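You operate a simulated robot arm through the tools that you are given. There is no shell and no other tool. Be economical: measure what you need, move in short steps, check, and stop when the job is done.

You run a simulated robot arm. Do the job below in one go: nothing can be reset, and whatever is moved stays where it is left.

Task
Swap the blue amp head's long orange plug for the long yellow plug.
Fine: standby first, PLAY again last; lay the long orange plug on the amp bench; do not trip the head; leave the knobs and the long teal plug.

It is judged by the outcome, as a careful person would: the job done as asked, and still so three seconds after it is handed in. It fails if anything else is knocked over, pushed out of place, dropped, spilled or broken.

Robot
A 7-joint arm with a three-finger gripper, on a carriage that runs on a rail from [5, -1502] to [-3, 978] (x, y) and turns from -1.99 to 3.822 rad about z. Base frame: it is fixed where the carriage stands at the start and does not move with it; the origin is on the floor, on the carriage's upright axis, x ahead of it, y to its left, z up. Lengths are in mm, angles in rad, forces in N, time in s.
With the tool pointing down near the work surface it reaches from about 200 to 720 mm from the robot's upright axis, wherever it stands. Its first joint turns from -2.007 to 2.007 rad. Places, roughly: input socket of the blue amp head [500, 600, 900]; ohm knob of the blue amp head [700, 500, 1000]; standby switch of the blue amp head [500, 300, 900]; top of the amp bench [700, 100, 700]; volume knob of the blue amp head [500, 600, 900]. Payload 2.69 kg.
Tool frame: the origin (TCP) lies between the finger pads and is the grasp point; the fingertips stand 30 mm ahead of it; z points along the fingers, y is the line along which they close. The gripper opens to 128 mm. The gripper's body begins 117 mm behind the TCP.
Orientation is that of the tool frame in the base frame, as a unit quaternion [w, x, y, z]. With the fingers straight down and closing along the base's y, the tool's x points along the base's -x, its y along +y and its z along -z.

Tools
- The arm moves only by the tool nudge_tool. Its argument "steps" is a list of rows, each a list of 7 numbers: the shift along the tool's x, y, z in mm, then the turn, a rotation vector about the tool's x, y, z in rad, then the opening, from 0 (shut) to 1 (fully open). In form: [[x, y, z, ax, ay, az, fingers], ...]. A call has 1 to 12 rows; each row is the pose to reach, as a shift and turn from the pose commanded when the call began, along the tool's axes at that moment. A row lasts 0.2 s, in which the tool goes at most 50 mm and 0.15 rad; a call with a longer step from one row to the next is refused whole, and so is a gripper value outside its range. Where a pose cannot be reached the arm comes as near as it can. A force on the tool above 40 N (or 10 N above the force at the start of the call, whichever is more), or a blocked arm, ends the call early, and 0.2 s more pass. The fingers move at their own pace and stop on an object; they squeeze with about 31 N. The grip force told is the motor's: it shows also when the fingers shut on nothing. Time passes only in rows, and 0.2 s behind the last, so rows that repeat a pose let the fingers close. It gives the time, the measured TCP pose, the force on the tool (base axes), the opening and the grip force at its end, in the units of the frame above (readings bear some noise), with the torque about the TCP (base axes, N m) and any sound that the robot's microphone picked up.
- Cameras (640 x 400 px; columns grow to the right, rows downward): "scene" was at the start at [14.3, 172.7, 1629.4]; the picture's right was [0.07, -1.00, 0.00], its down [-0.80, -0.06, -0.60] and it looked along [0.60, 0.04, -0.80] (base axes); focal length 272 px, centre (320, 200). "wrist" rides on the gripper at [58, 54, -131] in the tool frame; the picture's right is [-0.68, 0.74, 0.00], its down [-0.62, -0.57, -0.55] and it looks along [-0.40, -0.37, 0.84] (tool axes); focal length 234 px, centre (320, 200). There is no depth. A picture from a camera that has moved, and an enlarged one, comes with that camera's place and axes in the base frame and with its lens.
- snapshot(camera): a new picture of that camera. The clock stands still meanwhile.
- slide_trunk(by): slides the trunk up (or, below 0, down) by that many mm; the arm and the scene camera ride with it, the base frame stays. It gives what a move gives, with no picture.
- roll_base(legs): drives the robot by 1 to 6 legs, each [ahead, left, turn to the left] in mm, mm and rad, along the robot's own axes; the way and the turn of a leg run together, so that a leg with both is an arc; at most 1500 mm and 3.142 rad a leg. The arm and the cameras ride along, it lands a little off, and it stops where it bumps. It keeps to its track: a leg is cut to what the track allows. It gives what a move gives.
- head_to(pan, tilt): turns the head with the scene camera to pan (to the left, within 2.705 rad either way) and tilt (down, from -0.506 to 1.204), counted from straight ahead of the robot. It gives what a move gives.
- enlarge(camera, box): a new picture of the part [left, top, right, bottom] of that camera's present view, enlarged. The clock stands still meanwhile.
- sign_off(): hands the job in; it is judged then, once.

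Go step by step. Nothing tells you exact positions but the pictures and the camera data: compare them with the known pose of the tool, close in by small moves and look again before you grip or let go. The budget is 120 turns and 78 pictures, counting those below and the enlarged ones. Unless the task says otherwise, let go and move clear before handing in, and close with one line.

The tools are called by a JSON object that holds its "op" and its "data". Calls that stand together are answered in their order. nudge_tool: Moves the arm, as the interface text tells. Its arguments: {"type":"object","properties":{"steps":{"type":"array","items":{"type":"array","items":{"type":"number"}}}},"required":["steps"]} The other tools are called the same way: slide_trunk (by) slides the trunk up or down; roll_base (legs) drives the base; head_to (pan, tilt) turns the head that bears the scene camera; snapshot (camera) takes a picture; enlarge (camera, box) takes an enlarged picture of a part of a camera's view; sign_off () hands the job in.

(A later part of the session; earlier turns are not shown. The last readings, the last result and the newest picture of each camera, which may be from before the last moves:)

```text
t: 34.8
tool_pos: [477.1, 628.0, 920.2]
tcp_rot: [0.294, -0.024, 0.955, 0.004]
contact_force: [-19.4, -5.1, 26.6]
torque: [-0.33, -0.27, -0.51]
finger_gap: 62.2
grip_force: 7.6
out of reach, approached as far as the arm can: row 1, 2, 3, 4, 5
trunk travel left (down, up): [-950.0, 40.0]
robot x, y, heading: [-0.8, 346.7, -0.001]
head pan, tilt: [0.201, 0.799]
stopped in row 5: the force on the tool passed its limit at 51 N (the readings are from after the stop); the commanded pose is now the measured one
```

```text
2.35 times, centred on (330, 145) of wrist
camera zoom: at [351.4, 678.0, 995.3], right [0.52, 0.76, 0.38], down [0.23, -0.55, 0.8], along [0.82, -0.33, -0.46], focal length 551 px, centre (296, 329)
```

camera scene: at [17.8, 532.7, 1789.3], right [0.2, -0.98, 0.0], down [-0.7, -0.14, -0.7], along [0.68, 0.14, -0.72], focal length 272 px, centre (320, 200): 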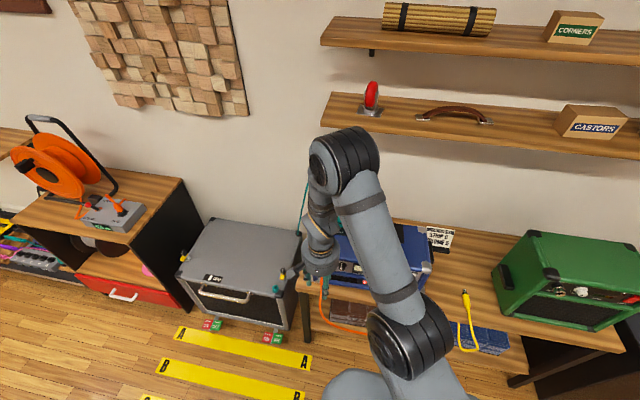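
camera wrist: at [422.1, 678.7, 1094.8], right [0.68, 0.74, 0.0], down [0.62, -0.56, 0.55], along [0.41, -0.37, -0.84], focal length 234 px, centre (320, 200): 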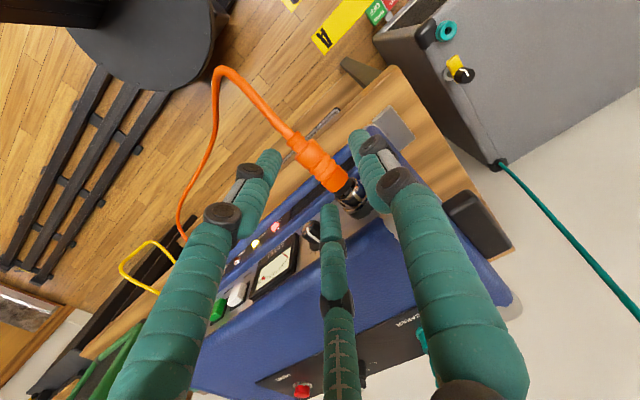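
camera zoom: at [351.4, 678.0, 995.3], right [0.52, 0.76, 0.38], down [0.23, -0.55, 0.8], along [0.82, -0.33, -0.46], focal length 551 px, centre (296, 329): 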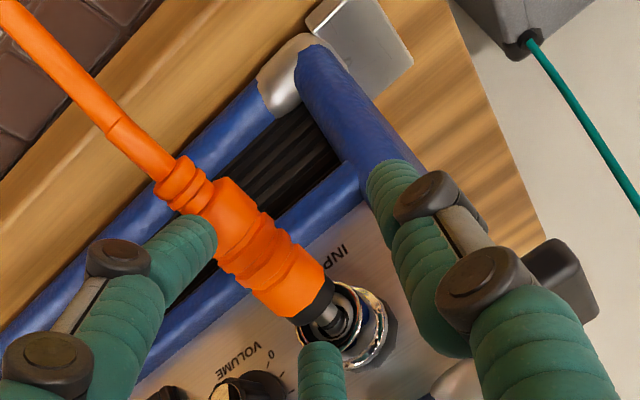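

Something was pushed: the plug's pin is partly out. I back off along the tool axis and look at the whole scene.

{"op": "nudge_tool", "data": {"steps": [[0, 0, -15, 0, 0, 0, 0.5], [0, 0, -35, 0, 0, 0, 0.5], [0, 0, -55, 0, 0, 0, 0.5]]}}

{"op": "snapshot", "data": {"camera": "wrist"}}

{"op": "snapshot", "data": {"camera": "scene"}}

```text
t: 35.6
tool_pos: [451.1, 630.7, 961.6]
tcp_rot: [0.291, -0.023, 0.957, 0.0]
contact_force: [0.1, -0.5, 0.2]
torque: [0.03, 0.0, 0.01]
finger_gap: 64.0
grip_force: 0.0
trunk travel left (down, up): [-950.0, 40.0]
robot x, y, heading: [-0.7, 346.5, -0.0]
head pan, tilt: [0.201, 0.799]
```

```text
41 pictures are left
camera wrist: at [326.7, 680.7, 1038.0], right [0.53, 0.77, 0.37], down [0.23, -0.54, 0.81], along [0.82, -0.34, -0.46], focal length 234 px, centre (320, 200)
```

wrist: 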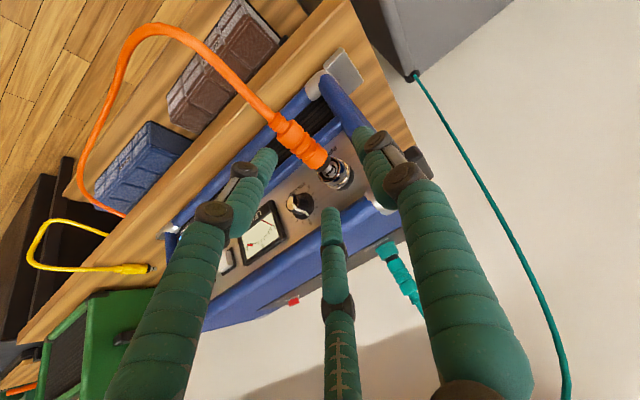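

```text
40 pictures are left
camera scene: at [18.5, 532.8, 1789.2], right [0.2, -0.98, 0.0], down [-0.7, -0.14, -0.7], along [0.68, 0.14, -0.72], focal length 272 px, centre (320, 200)
```

scene: 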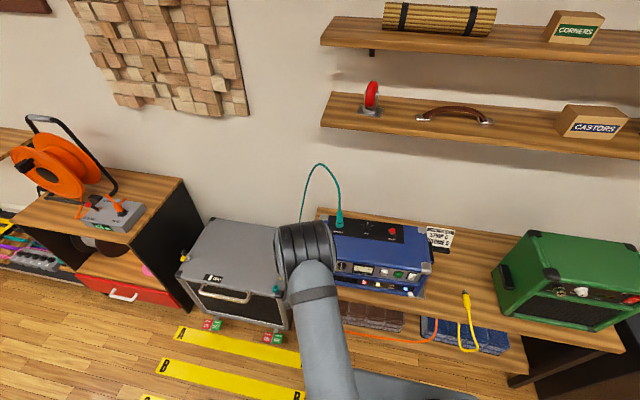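

{"op": "enlarge", "data": {"camera": "scene", "box": [310, 205, 450, 305]}}

{"op": "enlarge", "data": {"camera": "wrist", "box": [220, 90, 420, 250]}}

```text
4.00 times, centred on (380, 255) of scene
camera zoom: at [18.5, 532.8, 1789.2], right [0.2, -0.98, 0.0], down [-0.7, -0.14, -0.7], along [0.68, 0.14, -0.72], focal length 1090 px, centre (80, -20)
```

zoom: 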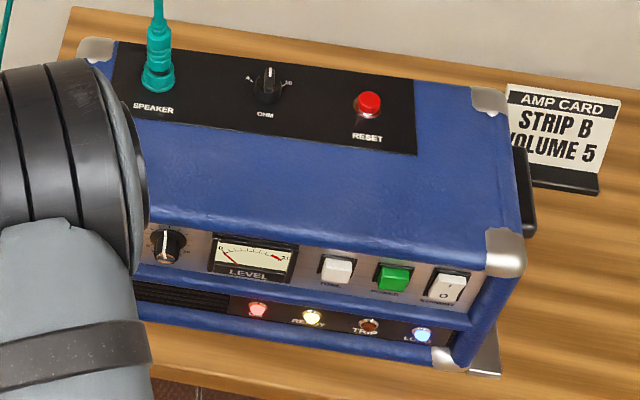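

```text
2.50 times, centred on (320, 170) of wrist
camera zoom: at [326.7, 680.7, 1038.0], right [0.53, 0.77, 0.37], down [0.23, -0.54, 0.81], along [0.82, -0.34, -0.46], focal length 585 px, centre (320, 275)
```

zoom: 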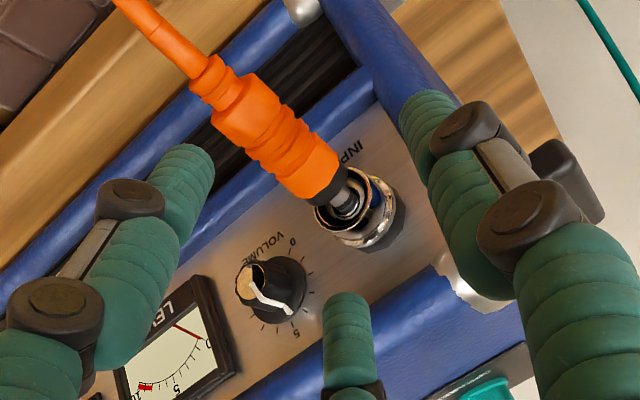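

The geometry resolves: the hand really has three jaws at 120° (one at +y, two at −y spread along x), and one jaw met the socket rim. I'll stay straight down with a smaller opening, offset 7.5 mm so the two-jaw side fits along the plug body.

{"op": "nudge_tool", "data": {"steps": [[-8, -3, -20, 0, 0.1, 0, 0.4], [-15, -8, -20, 0, 0.2, 0, 0.36], [-22, -12, -15, 0, 0.3, 0, 0.36], [-30, -17, -10, 0, 0.4, 0, 0.36], [-35, -17, -4, 0, 0.5, 0.01, 0.36], [-35, -17, -4, 0, 0.59, 0.01, 0.36], [-35, -17, -4, 0, 0.59, 0.01, 0.36]]}}

{"op": "enlarge", "data": {"camera": "wrist", "box": [220, 90, 420, 250]}}

```text
t: 37.2
tool_pos: [490.8, 601.6, 984.9]
tcp_rot: [0.047, -0.017, 0.998, -0.023]
contact_force: [-0.1, -0.5, 0.5]
torque: [0.03, 0.05, -0.03]
finger_gap: 46.4
grip_force: 0.1
out of reach, approached as far as the arm can: row 5, 6, 7
trunk travel left (down, up): [-950.0, 40.0]
robot x, y, heading: [3.1, 349.5, 0.002]
head pan, tilt: [0.201, 0.799]
```

```text
2.50 times, centred on (320, 170) of wrist
camera zoom: at [418.4, 659.1, 1107.3], right [0.65, 0.76, 0.03], down [0.58, -0.52, 0.63], along [0.49, -0.39, -0.78], focal length 585 px, centre (320, 275)
```

zoom: 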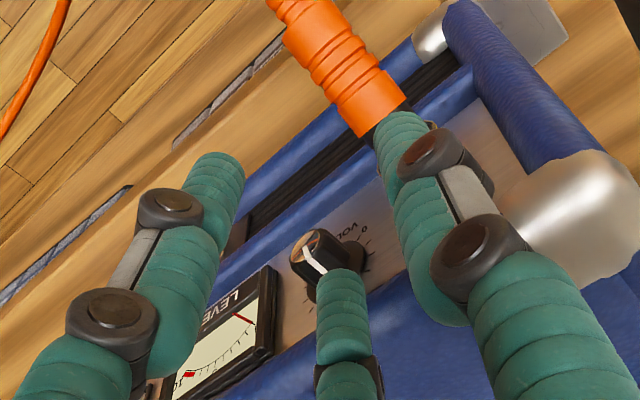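

{"op": "nudge_tool", "data": {"steps": [[6, 6, -1, -0.02, 0.05, 0.01, 0.36], [12, 13, -1, -0.047, 0.094, 0.014, 0.36], [12, 13, -1, -0.047, 0.094, 0.014, 0.36]]}}

```text
t: 38.0
tool_pos: [465.2, 626.4, 986.8]
tcp_rot: [-0.044, -0.012, 0.999, 0.021]
contact_force: [0.2, -0.2, -0.1]
torque: [-0.01, -0.02, 0.01]
finger_gap: 46.2
grip_force: 0.2
out of reach, approached as far as the arm can: row 1
trunk travel left (down, up): [-950.0, 40.0]
robot x, y, heading: [6.2, 351.1, 0.004]
head pan, tilt: [0.201, 0.799]
```

The commanded pose persisted, so I overshot; I correct back.

{"op": "nudge_tool", "data": {"steps": [[-7, -6, 1, 0.02, -0.05, -0.01, 0.36], [-14, -12, 1, 0.045, -0.09, -0.014, 0.36], [-14, -12, 1, 0.045, -0.09, -0.014, 0.36], [-14, -12, 1, 0.045, -0.09, -0.014, 0.36]]}}

{"op": "enlarge", "data": {"camera": "wrist", "box": [220, 90, 420, 250]}}

```text
t: 39.0
tool_pos: [480.4, 615.0, 983.0]
tcp_rot: [0.0, -0.019, 1.0, -0.001]
contact_force: [-0.6, -0.3, 0.4]
torque: [0.0, 0.02, -0.02]
finger_gap: 46.1
grip_force: 0.0
trunk travel left (down, up): [-950.0, 40.0]
robot x, y, heading: [-0.5, 347.8, 0.004]
head pan, tilt: [0.201, 0.799]
```

```text
2.50 times, centred on (320, 170) of wrist
camera zoom: at [418.6, 667.4, 1114.9], right [0.65, 0.76, 0.0], down [0.64, -0.54, 0.55], along [0.42, -0.36, -0.84], focal length 585 px, centre (320, 275)
```

zoom: 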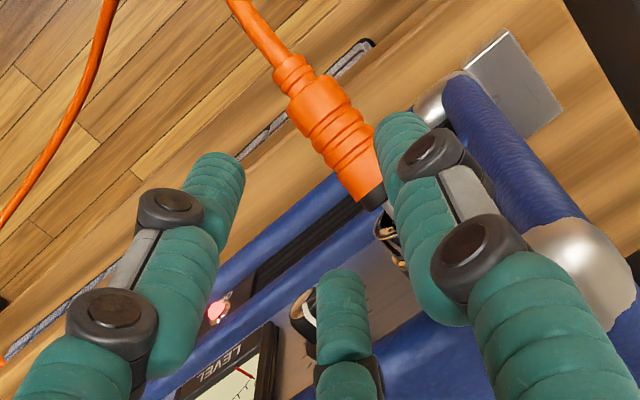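

The plug is around y≈620 at x≈482. I shift 2 mm and descend around it.

{"op": "nudge_tool", "data": {"steps": [[1, -2, 20, 0, 0, 0, 0.36], [1, -2, 38, 0, 0, 0, 0.36], [1, -2, 52, 0, 0, 0, 0.36], [1, -2, 60, 0, 0, 0, 0.36], [1, -2, 68, 0, 0, 0, 0.36]]}}

{"op": "enlarge", "data": {"camera": "wrist", "box": [220, 90, 420, 250]}}

```text
t: 40.2
tool_pos: [478.0, 611.3, 914.3]
tcp_rot: [0.001, -0.02, 1.0, -0.001]
contact_force: [0.0, -0.6, -0.6]
torque: [-0.01, 0.02, 0.01]
finger_gap: 46.1
grip_force: 0.1
trunk travel left (down, up): [-950.0, 40.0]
robot x, y, heading: [0.4, 348.0, 0.001]
head pan, tilt: [0.201, 0.799]
```

```text
2.50 times, centred on (320, 170) of wrist
camera zoom: at [417.4, 664.9, 1046.6], right [0.65, 0.76, 0.0], down [0.64, -0.54, 0.55], along [0.42, -0.36, -0.84], focal length 585 px, centre (320, 275)
```

zoom: 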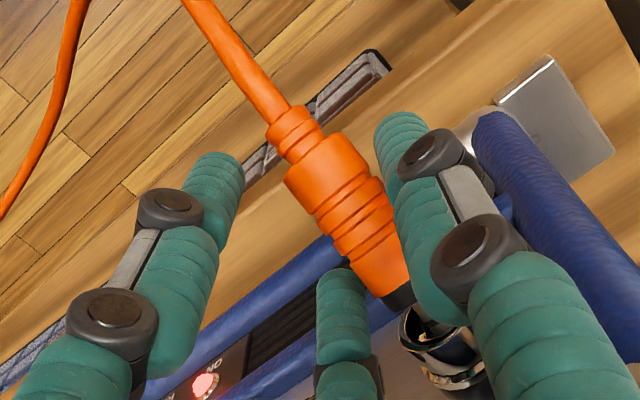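

No contact and the plug sits between the jaws. Closing.

{"op": "nudge_tool", "data": {"steps": [[0, 0, 0, 0, 0, 0, 0.25], [0, 0, 0, 0, 0, 0, 0.1], [0, 0, 0, 0, 0, 0, 0], [0, 0, 0, 0, 0, 0, 0], [0, 0, 0, 0, 0, 0, 0]]}}

{"op": "enlarge", "data": {"camera": "wrist", "box": [220, 90, 420, 250]}}

```text
t: 41.4
tool_pos: [480.0, 610.7, 914.4]
tcp_rot: [0.0, -0.018, 1.0, 0.0]
contact_force: [2.3, -4.0, -0.6]
torque: [-0.05, 0.02, -0.28]
finger_gap: 31.7
grip_force: 31.4
trunk travel left (down, up): [-950.0, 40.0]
robot x, y, heading: [2.1, 345.5, 0.001]
head pan, tilt: [0.201, 0.799]
```

```text
2.50 times, centred on (320, 170) of wrist
camera zoom: at [417.9, 663.9, 1046.6], right [0.65, 0.76, 0.0], down [0.64, -0.54, 0.55], along [0.42, -0.36, -0.84], focal length 585 px, centre (320, 275)
```

zoom: 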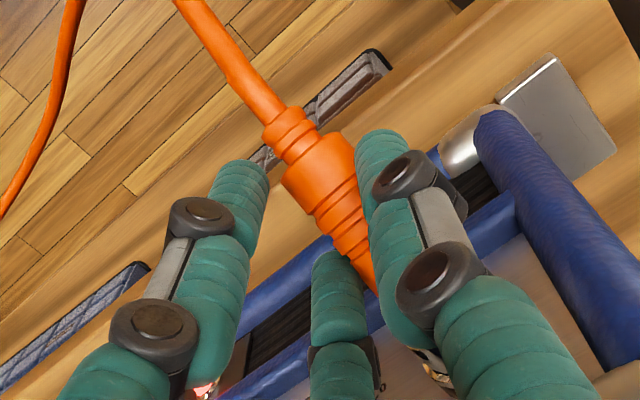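

Gripped at 31.7 mm, just as the three-jaw model predicts. I pull the plug straight out toward −x.

{"op": "nudge_tool", "data": {"steps": [[8, 0, 0, 0, 0, 0, 0], [16, 0, 0, 0, 0, 0, 0], [26, 0, 0, 0, 0, 0, 0], [38, 0, 0, 0, 0, 0, 0], [50, 0, 0, 0, 0, 0, 0], [60, 0, 0, 0, 0, 0, 0]]}}

{"op": "snapshot", "data": {"camera": "wrist"}}

```text
t: 42.8
tool_pos: [418.1, 609.2, 914.1]
tcp_rot: [0.0, -0.02, 1.0, -0.001]
contact_force: [-0.2, 0.1, 0.8]
torque: [-0.03, -0.01, 0.0]
finger_gap: 29.3
grip_force: 30.6
trunk travel left (down, up): [-950.0, 40.0]
robot x, y, heading: [-0.7, 354.6, 0.002]
head pan, tilt: [0.201, 0.799]
```

```text
33 pictures are left
camera wrist: at [357.2, 663.2, 1046.5], right [0.65, 0.76, 0.0], down [0.64, -0.54, 0.55], along [0.42, -0.36, -0.83], focal length 234 px, centre (320, 200)
```

wrist: 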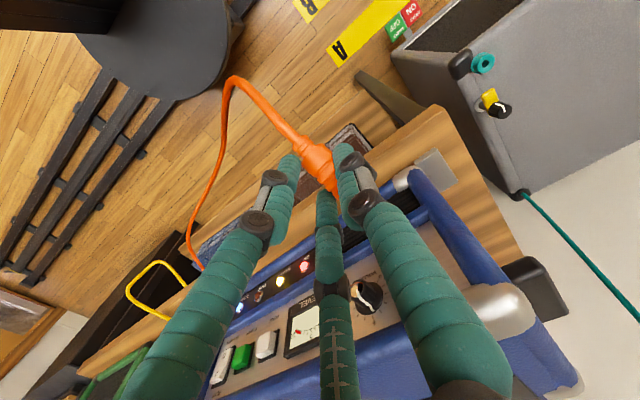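

The plug is out. I carry it right, around the amp, toward the clear bench patch near y≈170.

{"op": "nudge_tool", "data": {"steps": [[0, -37, -10, 0, 0, 0, 0], [0, -74, -20, 0, 0, 0, 0], [0, -111, -30, 0, 0, 0, 0], [0, -148, -40, 0, 0, 0, 0], [0, -185, -40, 0, 0, 0, 0], [0, -222, -40, 0, 0, 0, 0], [0, -259, -40, 0, 0, 0, 0], [0, -296, -40, 0, 0, 0, 0], [0, -333, -40, 0, 0, 0, 0], [0, -370, -40, 0, 0, 0, 0], [0, -405, -40, 0, 0, 0, 0], [0, -440, -40, 0, 0, 0, 0]]}}

{"op": "snapshot", "data": {"camera": "scene"}}

```text
t: 45.4
tool_pos: [435.1, 167.8, 956.7]
tcp_rot: [0.0, -0.021, 1.0, -0.001]
contact_force: [0.5, -0.6, 0.4]
torque: [0.04, -0.01, 0.0]
finger_gap: 2.3
grip_force: 31.8
trunk travel left (down, up): [-950.0, 40.0]
robot x, y, heading: [-0.5, 346.9, 0.006]
head pan, tilt: [0.201, 0.799]
```

```text
32 pictures are left
camera scene: at [17.3, 529.9, 1789.6], right [0.2, -0.98, 0.0], down [-0.7, -0.14, -0.7], along [0.68, 0.14, -0.72], focal length 272 px, centre (320, 200)
```

scene: 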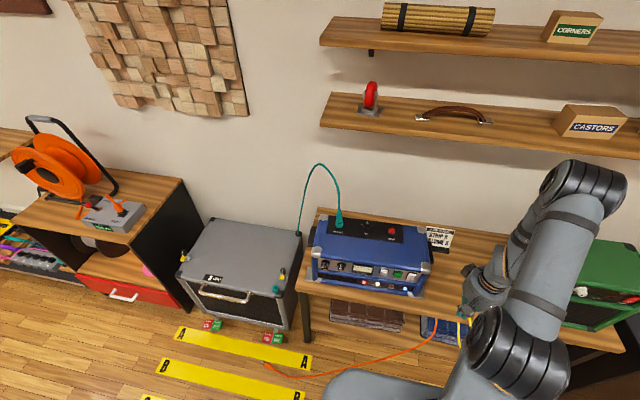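

The grip slipped and the orange plug fell to the floor near strip A. I look closely at where it lies so I can fetch it.

{"op": "enlarge", "data": {"camera": "scene", "box": [230, 320, 350, 400]}}

```text
5.00 times, centred on (290, 360) of scene
camera zoom: at [17.3, 529.9, 1789.6], right [0.2, -0.98, 0.0], down [-0.7, -0.14, -0.7], along [0.68, 0.14, -0.72], focal length 1362 px, centre (470, -600)
```

zoom: 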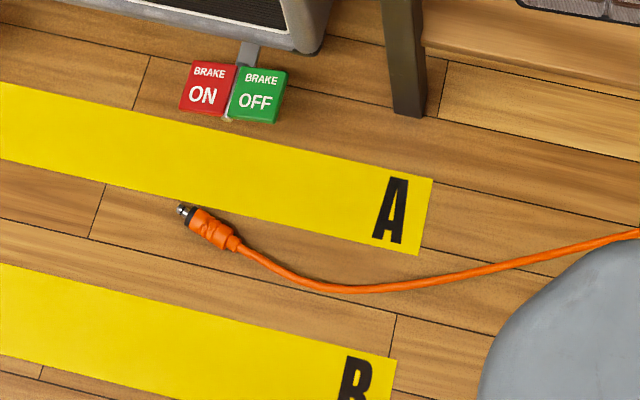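

The plug's body lies centred near [355, 898] on the floor, pointing almost along +y. I fold the arm toward that relative pose, turned 1.38 rad, with fingers opened, before driving left.

{"op": "nudge_tool", "data": {"steps": [[10, 23, 0, 0, 0, -0.115, 0.2], [20, 46, 0, 0, 0, -0.23, 0.2], [30, 69, 0, 0, 0, -0.345, 0.3], [40, 92, 0, 0, 0, -0.46, 0.4], [50, 115, 0, 0, 0, -0.575, 0.4], [60, 138, 0, 0, 0, -0.69, 0.4], [66, 161, 0, 0, 0, -0.805, 0.4], [73, 184, 0, 0, 0, -0.92, 0.4], [73, 207, 0, 0, 0, -1.035, 0.4], [73, 230, 0, 0, 0, -1.15, 0.4], [73, 253, 0, 0, 0, -1.265, 0.4], [73, 276, 0, 0, 0, -1.36, 0.4]]}}

{"op": "roll_base", "data": {"legs": [[0, 450, 0]]}}

{"op": "snapshot", "data": {"camera": "scene"}}

```text
t: 48.0
tool_pos: [351.5, 445.0, 954.3]
tcp_rot: [-0.002, -0.644, 0.765, -0.001]
contact_force: [-0.2, 1.1, -0.7]
torque: [0.0, -0.01, -0.02]
finger_gap: 51.5
grip_force: 0.1
trunk travel left (down, up): [-950.0, 40.0]
robot x, y, heading: [-2.4, 353.7, 0.003]
head pan, tilt: [0.201, 0.799]
```

```text
t: 50.7
tool_pos: [351.2, 892.8, 954.8]
tcp_rot: [-0.002, -0.644, 0.765, 0.0]
contact_force: [-0.1, 0.9, -0.4]
torque: [-0.02, -0.02, 0.01]
finger_gap: 51.1
grip_force: 0.1
trunk travel left (down, up): [-950.0, 40.0]
robot x, y, heading: [-4.6, 796.7, 0.003]
head pan, tilt: [0.201, 0.799]
```

```text
30 pictures are left
camera scene: at [16.2, 983.4, 1789.3], right [0.2, -0.98, 0.0], down [-0.7, -0.15, -0.7], along [0.68, 0.14, -0.72], focal length 272 px, centre (320, 200)
```

scene: 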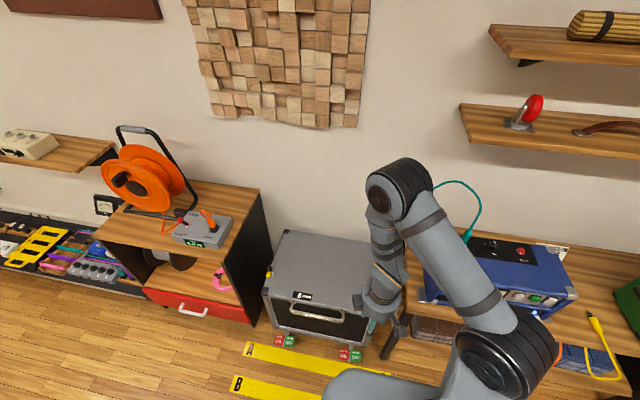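

Clearances look fine (cabinet front at x≈550). I lower the trunk to bring the hand just above the floor plug.

{"op": "slide_trunk", "data": {"by": -500}}

{"op": "slide_trunk", "data": {"by": -320}}

{"op": "snapshot", "data": {"camera": "wrist"}}

```text
refused: -500 is not a number from -400 to 400
```

```text
t: 53.9
tool_pos: [349.4, 894.0, 635.8]
tcp_rot: [-0.001, -0.644, 0.765, 0.0]
contact_force: [-0.2, 0.0, -0.5]
torque: [0.0, -0.02, 0.03]
finger_gap: 51.0
grip_force: 0.1
trunk travel left (down, up): [-630.0, 360.0]
robot x, y, heading: [-1.0, 800.5, 0.007]
head pan, tilt: [0.201, 0.799]
```

```text
29 pictures are left
camera wrist: at [286.8, 847.1, 766.7], right [-0.61, 0.79, 0.0], down [0.66, 0.51, 0.55], along [0.43, 0.33, -0.84], focal length 234 px, centre (320, 200)
```

wrist: 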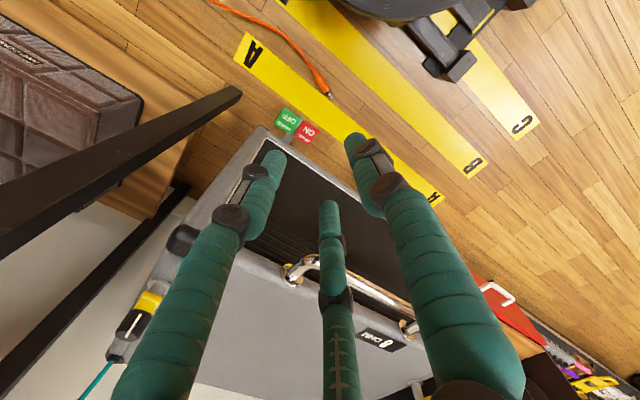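

{"op": "slide_trunk", "data": {"by": -300}}

{"op": "slide_trunk", "data": {"by": -220}}

{"op": "snapshot", "data": {"camera": "wrist"}}

```text
t: 56.9
tool_pos: [350.3, 894.3, 334.9]
tcp_rot: [0.0, -0.644, 0.765, -0.001]
contact_force: [-0.2, -0.2, 0.1]
torque: [0.0, 0.01, 0.0]
finger_gap: 50.9
grip_force: 0.1
trunk travel left (down, up): [-330.0, 660.0]
robot x, y, heading: [-1.2, 797.6, -0.001]
head pan, tilt: [0.201, 0.799]
```

```text
t: 59.2
tool_pos: [349.8, 894.9, 115.0]
tcp_rot: [-0.001, -0.644, 0.765, -0.001]
contact_force: [0.1, -0.8, -0.6]
torque: [0.03, 0.01, -0.01]
finger_gap: 51.0
grip_force: 0.0
trunk travel left (down, up): [-110.0, 880.0]
robot x, y, heading: [-1.2, 802.5, 0.003]
head pan, tilt: [0.201, 0.799]
```

```text
28 pictures are left
camera wrist: at [286.8, 847.1, 246.7], right [-0.61, 0.79, 0.0], down [0.66, 0.51, 0.55], along [0.43, 0.33, -0.84], focal length 234 px, centre (320, 200)
```

wrist: 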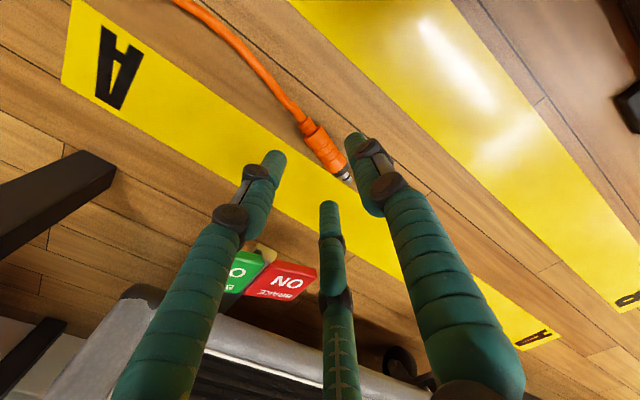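

Plug body now measures centre ≈[355, 901], direction 0.23 rad off +y. I align above it at a lower hover.

{"op": "nudge_tool", "data": {"steps": [[-3, -5, 12, 0, 0, 0.03, 0.38], [-6, -11, 25, 0, 0, 0.06, 0.38], [-6, -11, 38, 0, 0, 0.06, 0.38], [-6, -11, 38, 0, 0, 0.06, 0.38]]}}

{"op": "enlarge", "data": {"camera": "wrist", "box": [220, 80, 420, 240]}}

```text
t: 60.2
tool_pos: [362.6, 898.3, 78.0]
tcp_rot: [-0.001, -0.62, 0.784, 0.0]
contact_force: [0.8, 0.3, -0.4]
torque: [-0.01, 0.0, -0.01]
finger_gap: 48.7
grip_force: 0.0
trunk travel left (down, up): [-110.0, 880.0]
robot x, y, heading: [-1.6, 798.8, 0.004]
head pan, tilt: [0.201, 0.799]
```

```text
2.50 times, centred on (320, 160) of wrist
camera zoom: at [296.4, 854.8, 208.9], right [-0.56, 0.83, 0.0], down [0.69, 0.47, 0.55], along [0.45, 0.31, -0.84], focal length 585 px, centre (320, 300)
```

zoom: 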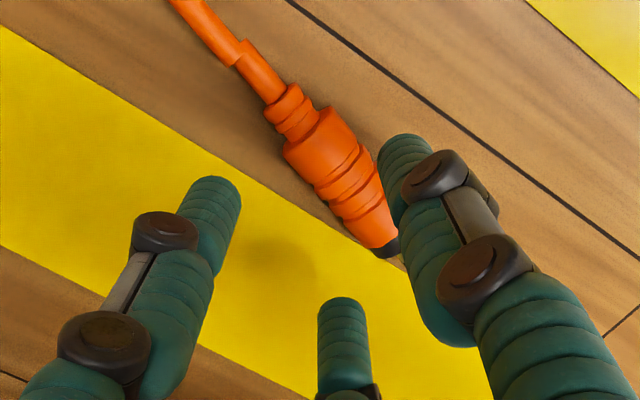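

Slight correction, then down to the floor plug.

{"op": "nudge_tool", "data": {"steps": [[-3.6, 0.9, 12, 0, 0, 0.07, 0.38], [-3.6, 0.9, 24, 0, 0, 0.07, 0.38], [-3.6, 0.9, 36, 0, 0, 0.07, 0.38], [-3.6, 0.9, 44, 0, 0, 0.07, 0.38], [-3.6, 0.9, 44, 0, 0, 0.07, 0.38]]}}

{"op": "enlarge", "data": {"camera": "wrist", "box": [220, 80, 420, 240]}}

```text
t: 61.4
tool_pos: [362.6, 901.6, 33.5]
tcp_rot: [-0.001, -0.593, 0.805, 0.0]
contact_force: [0.2, -0.5, -0.4]
torque: [0.02, 0.0, 0.0]
finger_gap: 48.9
grip_force: 0.0
trunk travel left (down, up): [-110.0, 880.0]
robot x, y, heading: [-1.4, 798.8, 0.006]
head pan, tilt: [0.201, 0.799]
```

```text
2.50 times, centred on (320, 160) of wrist
camera zoom: at [292.7, 863.4, 164.6], right [-0.5, 0.86, 0.0], down [0.72, 0.42, 0.55], along [0.47, 0.27, -0.84], focal length 585 px, centre (320, 300)
```

zoom: 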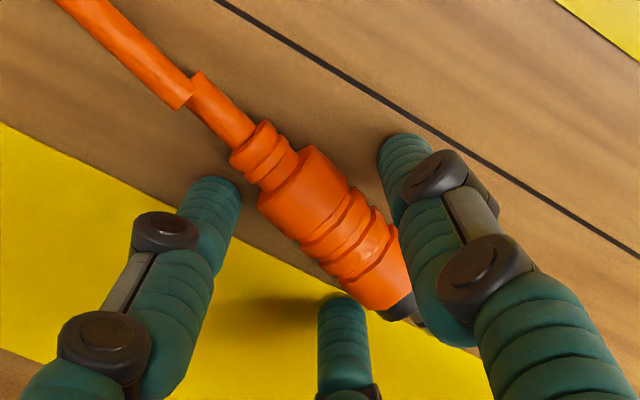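

{"op": "nudge_tool", "data": {"steps": [[0, 0, 0, 0, 0, 0, 0.25], [0, 0, 0, 0, 0, 0, 0.1], [0, 0, 0, 0, 0, 0, 0], [0, 0, 0, 0, 0, 0, 0], [0, 0, 0, 0, 0, 0, 0]]}}

{"op": "enlarge", "data": {"camera": "wrist", "box": [220, 80, 420, 240]}}

```text
t: 62.6
tool_pos: [362.4, 901.9, 32.8]
tcp_rot: [-0.001, -0.593, 0.805, -0.001]
contact_force: [0.3, 0.1, 0.0]
torque: [-0.04, -0.02, 0.0]
finger_gap: 32.5
grip_force: 31.3
trunk travel left (down, up): [-110.0, 880.0]
robot x, y, heading: [-2.8, 800.4, 0.001]
head pan, tilt: [0.201, 0.799]
```

```text
2.50 times, centred on (320, 160) of wrist
camera zoom: at [292.7, 863.3, 164.7], right [-0.5, 0.86, 0.0], down [0.72, 0.42, 0.55], along [0.47, 0.27, -0.84], focal length 585 px, centre (320, 300)
```

zoom: 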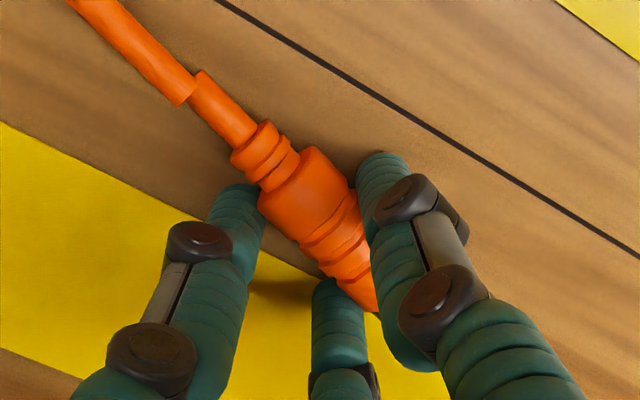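

Firm grip at 32.5 mm. I raise the trunk and check the grip on the way.

{"op": "slide_trunk", "data": {"by": 200}}

{"op": "slide_trunk", "data": {"by": 400}}

{"op": "slide_trunk", "data": {"by": 220}}

```text
t: 64.8
tool_pos: [362.1, 902.1, 233.2]
tcp_rot: [-0.001, -0.593, 0.805, -0.001]
contact_force: [-0.2, 0.2, -0.4]
torque: [0.03, 0.01, -0.02]
finger_gap: 32.6
grip_force: 31.2
trunk travel left (down, up): [-310.0, 680.0]
robot x, y, heading: [-1.5, 799.2, 0.003]
head pan, tilt: [0.201, 0.799]
```

```text
t: 68.6
tool_pos: [361.8, 902.7, 633.0]
tcp_rot: [-0.001, -0.592, 0.806, 0.0]
contact_force: [-0.4, 0.4, 0.5]
torque: [0.01, -0.02, -0.01]
finger_gap: 32.6
grip_force: 30.7
trunk travel left (down, up): [-710.0, 280.0]
robot x, y, heading: [-2.8, 798.4, 0.001]
head pan, tilt: [0.201, 0.799]
```

```text
t: 71.0
tool_pos: [361.6, 902.3, 852.6]
tcp_rot: [0.0, -0.592, 0.806, -0.001]
contact_force: [0.0, -0.3, -0.6]
torque: [0.03, 0.03, 0.01]
finger_gap: 32.4
grip_force: 30.7
trunk travel left (down, up): [-930.0, 60.0]
robot x, y, heading: [-5.5, 800.6, 0.005]
head pan, tilt: [0.201, 0.799]
```

Grip holds. I drive right slowly toward the bench patch.

{"op": "roll_base", "data": {"legs": [[0, -275, 0]]}}

{"op": "roll_base", "data": {"legs": [[0, -275, 0]]}}

{"op": "head_to", "data": {"pan": -0.1, "tilt": 0.8}}

{"op": "snapshot", "data": {"camera": "scene"}}

```text
t: 72.9
tool_pos: [362.3, 627.6, 852.8]
tcp_rot: [-0.001, -0.593, 0.805, 0.0]
contact_force: [0.5, -0.1, -1.3]
torque: [0.0, 0.0, 0.0]
finger_gap: 32.5
grip_force: 30.2
trunk travel left (down, up): [-930.0, 60.0]
robot x, y, heading: [-1.0, 525.2, 0.002]
head pan, tilt: [0.201, 0.799]
```

```text
t: 74.8
tool_pos: [363.4, 355.4, 853.0]
tcp_rot: [0.0, -0.592, 0.806, -0.001]
contact_force: [-0.2, -0.1, -0.8]
torque: [0.01, 0.01, 0.01]
finger_gap: 32.4
grip_force: 31.3
trunk travel left (down, up): [-930.0, 60.0]
robot x, y, heading: [0.4, 249.1, 0.003]
head pan, tilt: [0.201, 0.799]
```

```text
t: 75.6
tool_pos: [363.6, 354.6, 853.3]
tcp_rot: [0.0, -0.593, 0.805, 0.0]
contact_force: [-0.7, 1.2, -0.6]
torque: [0.01, 0.03, -0.01]
finger_gap: 32.6
grip_force: 31.1
trunk travel left (down, up): [-930.0, 60.0]
robot x, y, heading: [-2.1, 250.4, 0.003]
head pan, tilt: [-0.099, 0.799]
```

```text
24 pictures are left
camera scene: at [19.6, 412.3, 1769.3], right [-0.1, -1.0, 0.0], down [-0.71, 0.07, -0.7], along [0.69, -0.07, -0.72], focal length 272 px, centre (320, 200)
```

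scene: 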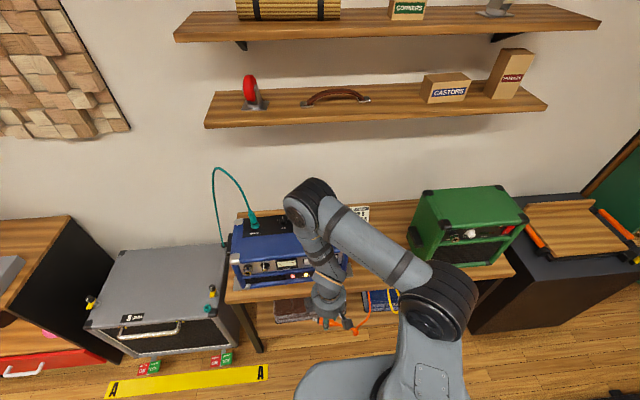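

I turn the plug to point +x while moving to y≈168, staying in front of the bench.

{"op": "nudge_tool", "data": {"steps": [[16, -5, -2, 0, 0, 0.115, 0], [32, -10, -4, 0, 0, 0.23, 0], [48, -15, -6, 0, 0, 0.346, 0], [65, -20, -8, 0, 0, 0.462, 0], [81, -25, -10, 0, 0, 0.577, 0], [97, -30, -12, 0, 0, 0.693, 0], [113, -35, -14, 0, 0, 0.808, 0], [129, -40, -16, 0, 0, 0.924, 0], [145, -45, -18, 0, 0, 1.039, 0], [161, -50, -20, 0, 0, 1.155, 0], [177.6, -55.2, -20, 0, 0, 1.27, 0], [177.6, -55.2, -20, 0, 0, 1.27, 0]]}}

```text
t: 78.2
tool_pos: [365.5, 169.9, 872.2]
tcp_rot: [0.001, 0.001, 1.0, -0.002]
contact_force: [-0.2, 1.1, -0.4]
torque: [-0.08, -0.02, -0.01]
finger_gap: 32.2
grip_force: 31.0
trunk travel left (down, up): [-930.0, 60.0]
robot x, y, heading: [-0.5, 255.3, 0.003]
head pan, tilt: [-0.099, 0.799]
```

Still held. Now forward over the bench.

{"op": "nudge_tool", "data": {"steps": [[-22, 0, 0, 0, 0, 0, 0], [-44, 0, 0, 0, 0, 0, 0], [-66, 0, 0, 0, 0, 0, 0], [-88, 0, 0, 0, 0, 0, 0], [-110, 0, 0, 0, 0, 0, 0], [-132, 0, 0, 0, 0, 0, 0], [-154, 0, 0, 0, 0, 0, 0], [-176, 0, 0, 0, 0, 0, 0], [-198, 0, 0, 0, 0, 0, 0], [-222, 0, 0, 0, 0, 0, 0], [-222, 0, 30, 0, 0, 0, 0], [-222, 0, 55, 0, 0, 0, 0]]}}

{"op": "snapshot", "data": {"camera": "wrist"}}

```text
t: 80.8
tool_pos: [584.7, 169.6, 817.6]
tcp_rot: [0.0, 0.0, 1.0, -0.002]
contact_force: [-0.3, 0.5, 0.3]
torque: [-0.01, 0.02, 0.0]
finger_gap: 32.6
grip_force: 30.8
trunk travel left (down, up): [-930.0, 60.0]
robot x, y, heading: [-0.9, 250.3, 0.004]
head pan, tilt: [-0.099, 0.799]
```

```text
23 pictures are left
camera wrist: at [526.8, 223.8, 949.2], right [0.68, 0.74, 0.0], down [0.62, -0.56, 0.55], along [0.4, -0.37, -0.84], focal length 234 px, centre (320, 200)
```

wrist: 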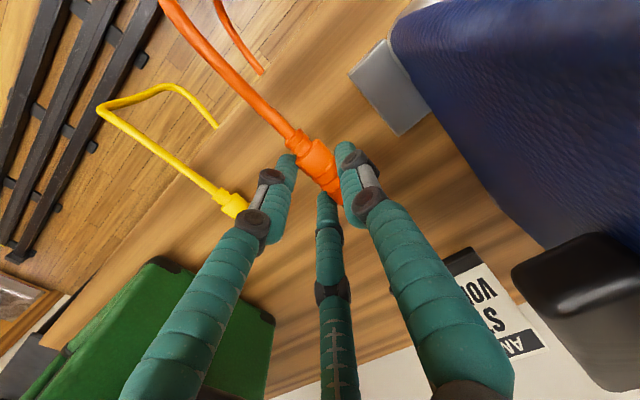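

{"op": "nudge_tool", "data": {"steps": [[0, 0, 15, 0, 0, 0, 0], [0, 0, 28, 0, 0, 0, 0], [0, 0, 34, 0, 0, 0, 0], [0, 0, 38, 0, 0, 0, 0], [0, 0, 40, 0, 0, 0, 0]]}}

```text
t: 82.0
tool_pos: [585.1, 168.7, 778.1]
tcp_rot: [0.0, 0.001, 1.0, -0.001]
contact_force: [-0.1, -0.4, -1.1]
torque: [-0.01, 0.03, -0.03]
finger_gap: 32.5
grip_force: 30.9
trunk travel left (down, up): [-930.0, 60.0]
robot x, y, heading: [-6.9, 251.2, -0.001]
head pan, tilt: [-0.099, 0.799]
```

{"op": "nudge_tool", "data": {"steps": [[0, 0, 1.5, 0, 0, 0, 0], [0, 0, 3, 0, 0, 0, 0], [0, 0, 4.5, 0, 0, 0, 0], [0, 0, 6, 0, 0, 0, 0]]}}

```text
t: 83.0
tool_pos: [585.2, 168.5, 772.8]
tcp_rot: [0.0, 0.002, 1.0, -0.001]
contact_force: [-0.4, -0.1, 5.1]
torque: [0.06, 0.13, 0.0]
finger_gap: 32.7
grip_force: 31.0
trunk travel left (down, up): [-930.0, 60.0]
robot x, y, heading: [2.5, 254.6, 0.007]
head pan, tilt: [-0.099, 0.799]
```

Contact with the bench at z≈773. I release and rise.

{"op": "nudge_tool", "data": {"steps": [[0, 0, -1, 0, 0, 0, 0.3], [0, 0, -1, 0, 0, 0, 0.4], [0, 0, -1, 0, 0, 0, 0.4], [0, 0, -20, 0, 0, 0, 0.4], [0, 0, -50, 0, 0, 0, 0.4], [0, 0, -80, 0, 0, 0, 0.4]]}}

{"op": "snapshot", "data": {"camera": "wrist"}}

```text
t: 84.4
tool_pos: [584.7, 169.1, 852.6]
tcp_rot: [0.0, 0.0, 1.0, 0.0]
contact_force: [0.6, -0.4, -0.1]
torque: [0.0, -0.03, -0.02]
finger_gap: 51.3
grip_force: 0.0
trunk travel left (down, up): [-930.0, 60.0]
robot x, y, heading: [1.7, 250.7, 0.003]
head pan, tilt: [-0.099, 0.799]
```

```text
22 pictures are left
camera wrist: at [526.0, 223.9, 984.2], right [0.68, 0.74, 0.0], down [0.62, -0.56, 0.55], along [0.4, -0.37, -0.84], focal length 234 px, centre (320, 200)
```

wrist: 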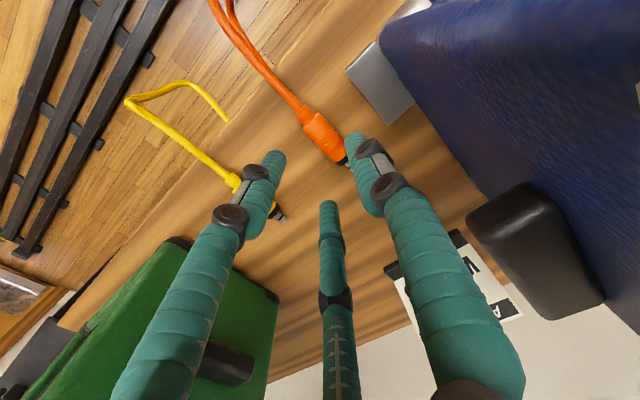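

The orange plug lies on the bench. Next I hover over the yellow plug.

{"op": "nudge_tool", "data": {"steps": [[3, -36, 0, 0, 0, 0, 0.38], [6, -72, 0, 0, 0, 0, 0.38], [10, -108, 0, 0, 0, 0, 0.38], [10, -108, 20, 0, 0, 0, 0.38]]}}

{"op": "enlarge", "data": {"camera": "wrist", "box": [220, 80, 420, 240]}}

```text
t: 85.4
tool_pos: [576.3, 61.8, 832.7]
tcp_rot: [0.0, -0.001, 1.0, -0.002]
contact_force: [0.1, 0.8, -0.2]
torque: [-0.01, 0.08, -0.02]
finger_gap: 48.7
grip_force: 0.1
trunk travel left (down, up): [-930.0, 60.0]
robot x, y, heading: [0.7, 251.6, 0.001]
head pan, tilt: [-0.099, 0.799]
```

```text
2.50 times, centred on (320, 160) of wrist
camera zoom: at [517.4, 116.5, 963.5], right [0.68, 0.74, 0.0], down [0.62, -0.56, 0.55], along [0.4, -0.37, -0.84], focal length 585 px, centre (320, 300)
```

zoom: 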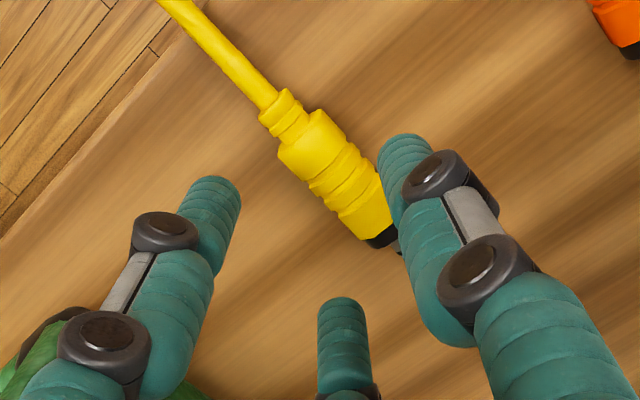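

Yellow body spans x≈559–608 at y≈64. I descend and grip it.

{"op": "nudge_tool", "data": {"steps": [[-1, -4, 15, 0, 0, 0, 0.38], [-1, -4, 30, 0, 0, 0, 0.38], [-1, -4, 45, 0, 0, 0, 0.38], [-1, -4, 57, 0, 0, 0, 0.38], [-1, -4, 57, 0, 0, 0, 0.25], [-1, -4, 57, 0, 0, 0, 0.1], [-1, -4, 57, 0, 0, 0, 0], [-1, -4, 57, 0, 0, 0, 0], [-1, -4, 57, 0, 0, 0, 0]]}}

{"op": "enlarge", "data": {"camera": "wrist", "box": [220, 80, 420, 240]}}

```text
t: 87.4
tool_pos: [576.5, 56.9, 775.3]
tcp_rot: [0.0, 0.001, 1.0, -0.001]
contact_force: [0.4, 1.5, 0.1]
torque: [0.0, 0.04, -0.01]
finger_gap: 30.1
grip_force: 30.7
trunk travel left (down, up): [-930.0, 60.0]
robot x, y, heading: [1.3, 253.7, 0.008]
head pan, tilt: [-0.099, 0.799]
```

```text
2.50 times, centred on (320, 160) of wrist
camera zoom: at [517.3, 111.3, 907.1], right [0.68, 0.74, 0.0], down [0.62, -0.56, 0.55], along [0.4, -0.37, -0.84], focal length 585 px, centre (320, 300)
```

zoom: 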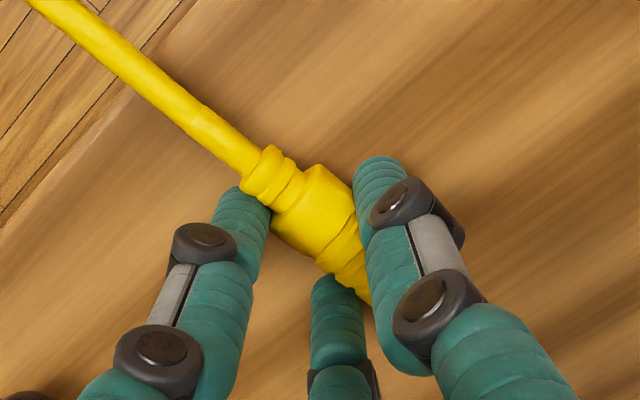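

The rear jaw sits on the neck; I regrip about 5 mm further forward for a straighter hold.

{"op": "nudge_tool", "data": {"steps": [[0, 0, 0, 0, 0, 0, 0.2], [0, 0, 0, 0, 0, 0, 0.34], [0, 0, 0, 0, 0, 0, 0.34], [-5, 0, 0, 0, 0, 0, 0.34], [-5, 0, 0, 0, 0, 0, 0.2], [-5, 0, 0, 0, 0, 0, 0.1], [-5, 0, 0, 0, 0, 0, 0], [-5, 0, 0, 0, 0, 0, 0], [-5, 0, 0, 0, 0, 0, 0]]}}

{"op": "enlarge", "data": {"camera": "wrist", "box": [220, 80, 420, 240]}}

```text
t: 89.4
tool_pos: [581.0, 56.1, 774.9]
tcp_rot: [0.0, 0.0, 1.0, -0.001]
contact_force: [-1.3, 0.4, -0.5]
torque: [-0.01, 0.0, 0.02]
finger_gap: 30.2
grip_force: 31.3
trunk travel left (down, up): [-930.0, 60.0]
robot x, y, heading: [-0.6, 251.3, 0.003]
head pan, tilt: [-0.099, 0.799]
```

```text
2.50 times, centred on (320, 160) of wrist
camera zoom: at [522.4, 111.1, 906.9], right [0.68, 0.74, 0.0], down [0.62, -0.56, 0.55], along [0.4, -0.37, -0.84], focal length 585 px, centre (320, 300)
```

zoom: 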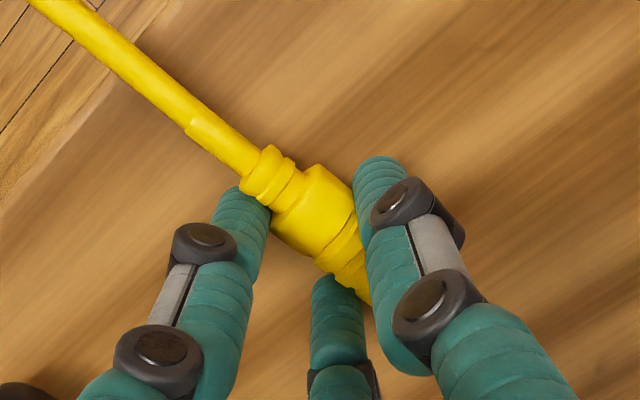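

The plug followed the jaws. I open wider before shifting forward again.

{"op": "nudge_tool", "data": {"steps": [[0, 0, 0, 0, 0, 0, 0.3], [0, -1, 0, 0, 0, 0, 0.45], [0, -1, 0, 0, 0, 0, 0.45], [-3, -1, 0, 0, 0, 0, 0.45], [-6, -1, 0, 0, 0, 0, 0.45], [-6, -1, 0, 0, 0, 0, 0.3], [-6, -1, 0, 0, 0, 0, 0.15], [-6, -1, 0, 0, 0, 0, 0], [-6, -1, 0, 0, 0, 0, 0], [-6, -1, 0, 0, 0, 0, 0], [-6, -1, 0, 0, 0, 0, 0]]}}

{"op": "enlarge", "data": {"camera": "wrist", "box": [220, 80, 420, 240]}}

```text
t: 91.8
tool_pos: [587.8, 55.7, 774.9]
tcp_rot: [0.0, 0.001, 1.0, -0.001]
contact_force: [0.1, -1.4, -0.8]
torque: [0.01, 0.02, 0.02]
finger_gap: 30.1
grip_force: 31.2
trunk travel left (down, up): [-930.0, 60.0]
robot x, y, heading: [-2.8, 252.7, 0.001]
head pan, tilt: [-0.099, 0.799]
```

```text
2.50 times, centred on (320, 160) of wrist
camera zoom: at [528.8, 110.3, 907.0], right [0.68, 0.74, 0.0], down [0.62, -0.56, 0.55], along [0.4, -0.37, -0.84], focal length 585 px, centre (320, 300)
```

zoom: 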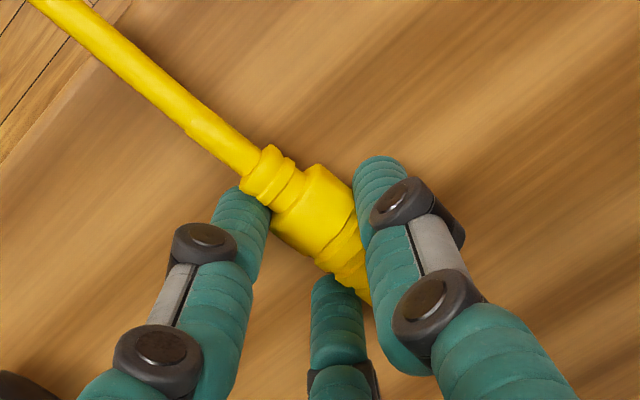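

The plug self-seats in that same place each time, so this is a stable hold. I lift it and draw back from the bench.

{"op": "nudge_tool", "data": {"steps": [[0, 0, -20, 0, 0, 0, 0], [0, 0, -40, 0, 0, 0, 0], [0, 0, -65, 0, 0, 0, 0], [0, 0, -90, 0, 0, 0, 0], [0, 0, -115, 0, 0, 0, 0], [0, 0, -140, 0, 0, 0, 0], [25, 0, -150, 0, 0, 0, 0], [50, 0, -150, 0, 0, 0, 0], [75, 0, -150, 0, 0, 0, 0], [100, 0, -150, 0, 0, 0, 0], [125, 0, -150, 0, 0, 0, 0], [150, 0, -150, 0, 0, 0, 0]]}}

{"op": "roll_base", "data": {"legs": [[0, 110, 0]]}}

{"op": "nudge_tool", "data": {"steps": [[20, 25, 0, 0, 0, 0, 0], [20, 50, 0, 0, 0, 0, 0], [20, 75, 0, 0, 0, 0, 0], [20, 100, 0, 0, 0, 0, 0], [20, 125, 0, 0, 0, 0, 0], [20, 150, 0, 0, 0, 0, 0], [20, 175, 0, 0, 0, 0, 0], [20, 200, 0, 0, 0, 0, 0], [20, 225, 0, 0, 0, 0, 0], [20, 250, 0, 0, 0, 0, 0], [20, 275, 0, 0, 0, 0, 0], [20, 300, 0, 0, 0, 0, 0]]}}

```text
t: 94.4
tool_pos: [437.5, 59.6, 926.9]
tcp_rot: [0.0, 0.0, 1.0, -0.002]
contact_force: [0.0, -0.9, -0.8]
torque: [-0.03, -0.03, 0.05]
finger_gap: 30.1
grip_force: 31.1
trunk travel left (down, up): [-930.0, 60.0]
robot x, y, heading: [-1.0, 253.5, -0.001]
head pan, tilt: [-0.099, 0.799]
```

```text
t: 95.6
tool_pos: [437.4, 164.2, 926.5]
tcp_rot: [0.0, 0.0, 1.0, -0.001]
contact_force: [-0.5, 0.2, -0.4]
torque: [0.02, 0.01, -0.03]
finger_gap: 30.1
grip_force: 30.7
trunk travel left (down, up): [-930.0, 60.0]
robot x, y, heading: [0.8, 365.4, -0.004]
head pan, tilt: [-0.099, 0.799]
```

```text
t: 98.2
tool_pos: [418.4, 466.4, 924.8]
tcp_rot: [0.0, 0.0, 1.0, -0.002]
contact_force: [-0.5, -0.4, -1.6]
torque: [-0.05, -0.01, -0.01]
finger_gap: 29.9
grip_force: 31.2
trunk travel left (down, up): [-930.0, 60.0]
robot x, y, heading: [-0.6, 362.1, -0.004]
head pan, tilt: [-0.099, 0.799]
```

{"op": "nudge_tool", "data": {"steps": [[0, 25, 0, 0, 0, 0, 0], [0, 50, 0, 0, 0, 0, 0], [0, 75, 0, 0, 0, 0, 0], [0, 100, -1, 0, 0, 0, 0], [0, 125, -2, 0, 0, 0, 0], [0, 148, -3, 0, 0, 0, 0], [0, 148, -3, 0, 0, 0, 0]]}}

{"op": "head_to", "data": {"pan": 0.2, "tilt": 0.8}}

{"op": "snapshot", "data": {"camera": "scene"}}

{"op": "enlarge", "data": {"camera": "wrist", "box": [240, 100, 440, 260]}}

```text
t: 99.8
tool_pos: [418.7, 613.5, 928.2]
tcp_rot: [0.0, 0.0, 1.0, -0.001]
contact_force: [0.1, 0.1, -0.7]
torque: [0.02, 0.02, -0.03]
finger_gap: 29.7
grip_force: 30.9
trunk travel left (down, up): [-930.0, 60.0]
robot x, y, heading: [3.7, 360.7, 0.003]
head pan, tilt: [-0.099, 0.799]
```

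```text
t: 100.6
tool_pos: [419.0, 614.3, 928.5]
tcp_rot: [0.0, 0.001, 1.0, -0.002]
contact_force: [0.3, -0.4, -0.3]
torque: [-0.03, 0.02, -0.01]
finger_gap: 30.3
grip_force: 31.3
trunk travel left (down, up): [-930.0, 60.0]
robot x, y, heading: [-3.0, 360.9, 0.006]
head pan, tilt: [0.201, 0.799]
```

```text
17 pictures are left
camera scene: at [18.1, 545.0, 1769.3], right [0.2, -0.98, 0.0], down [-0.7, -0.14, -0.7], along [0.68, 0.14, -0.72], focal length 272 px, centre (320, 200)
```

scene: 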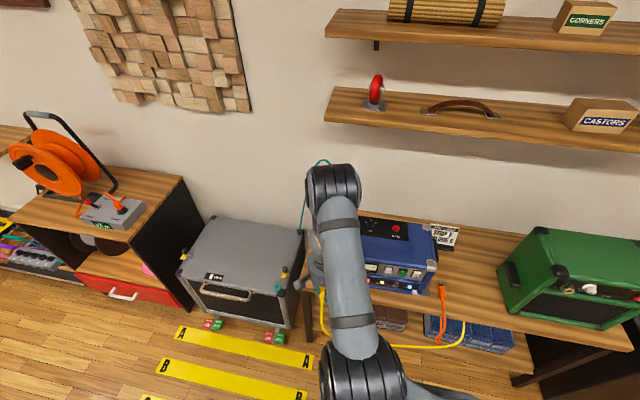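

```text
2.50 times, centred on (340, 180) of wrist
camera zoom: at [359.8, 668.8, 1059.9], right [0.68, 0.73, 0.0], down [0.61, -0.57, 0.55], along [0.4, -0.37, -0.84], focal length 585 px, centre (270, 250)
```

zoom: 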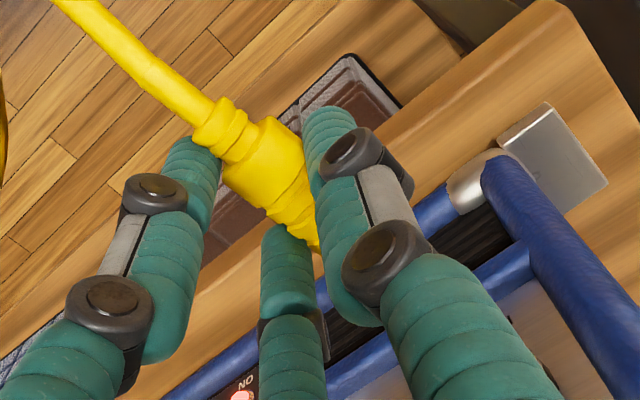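

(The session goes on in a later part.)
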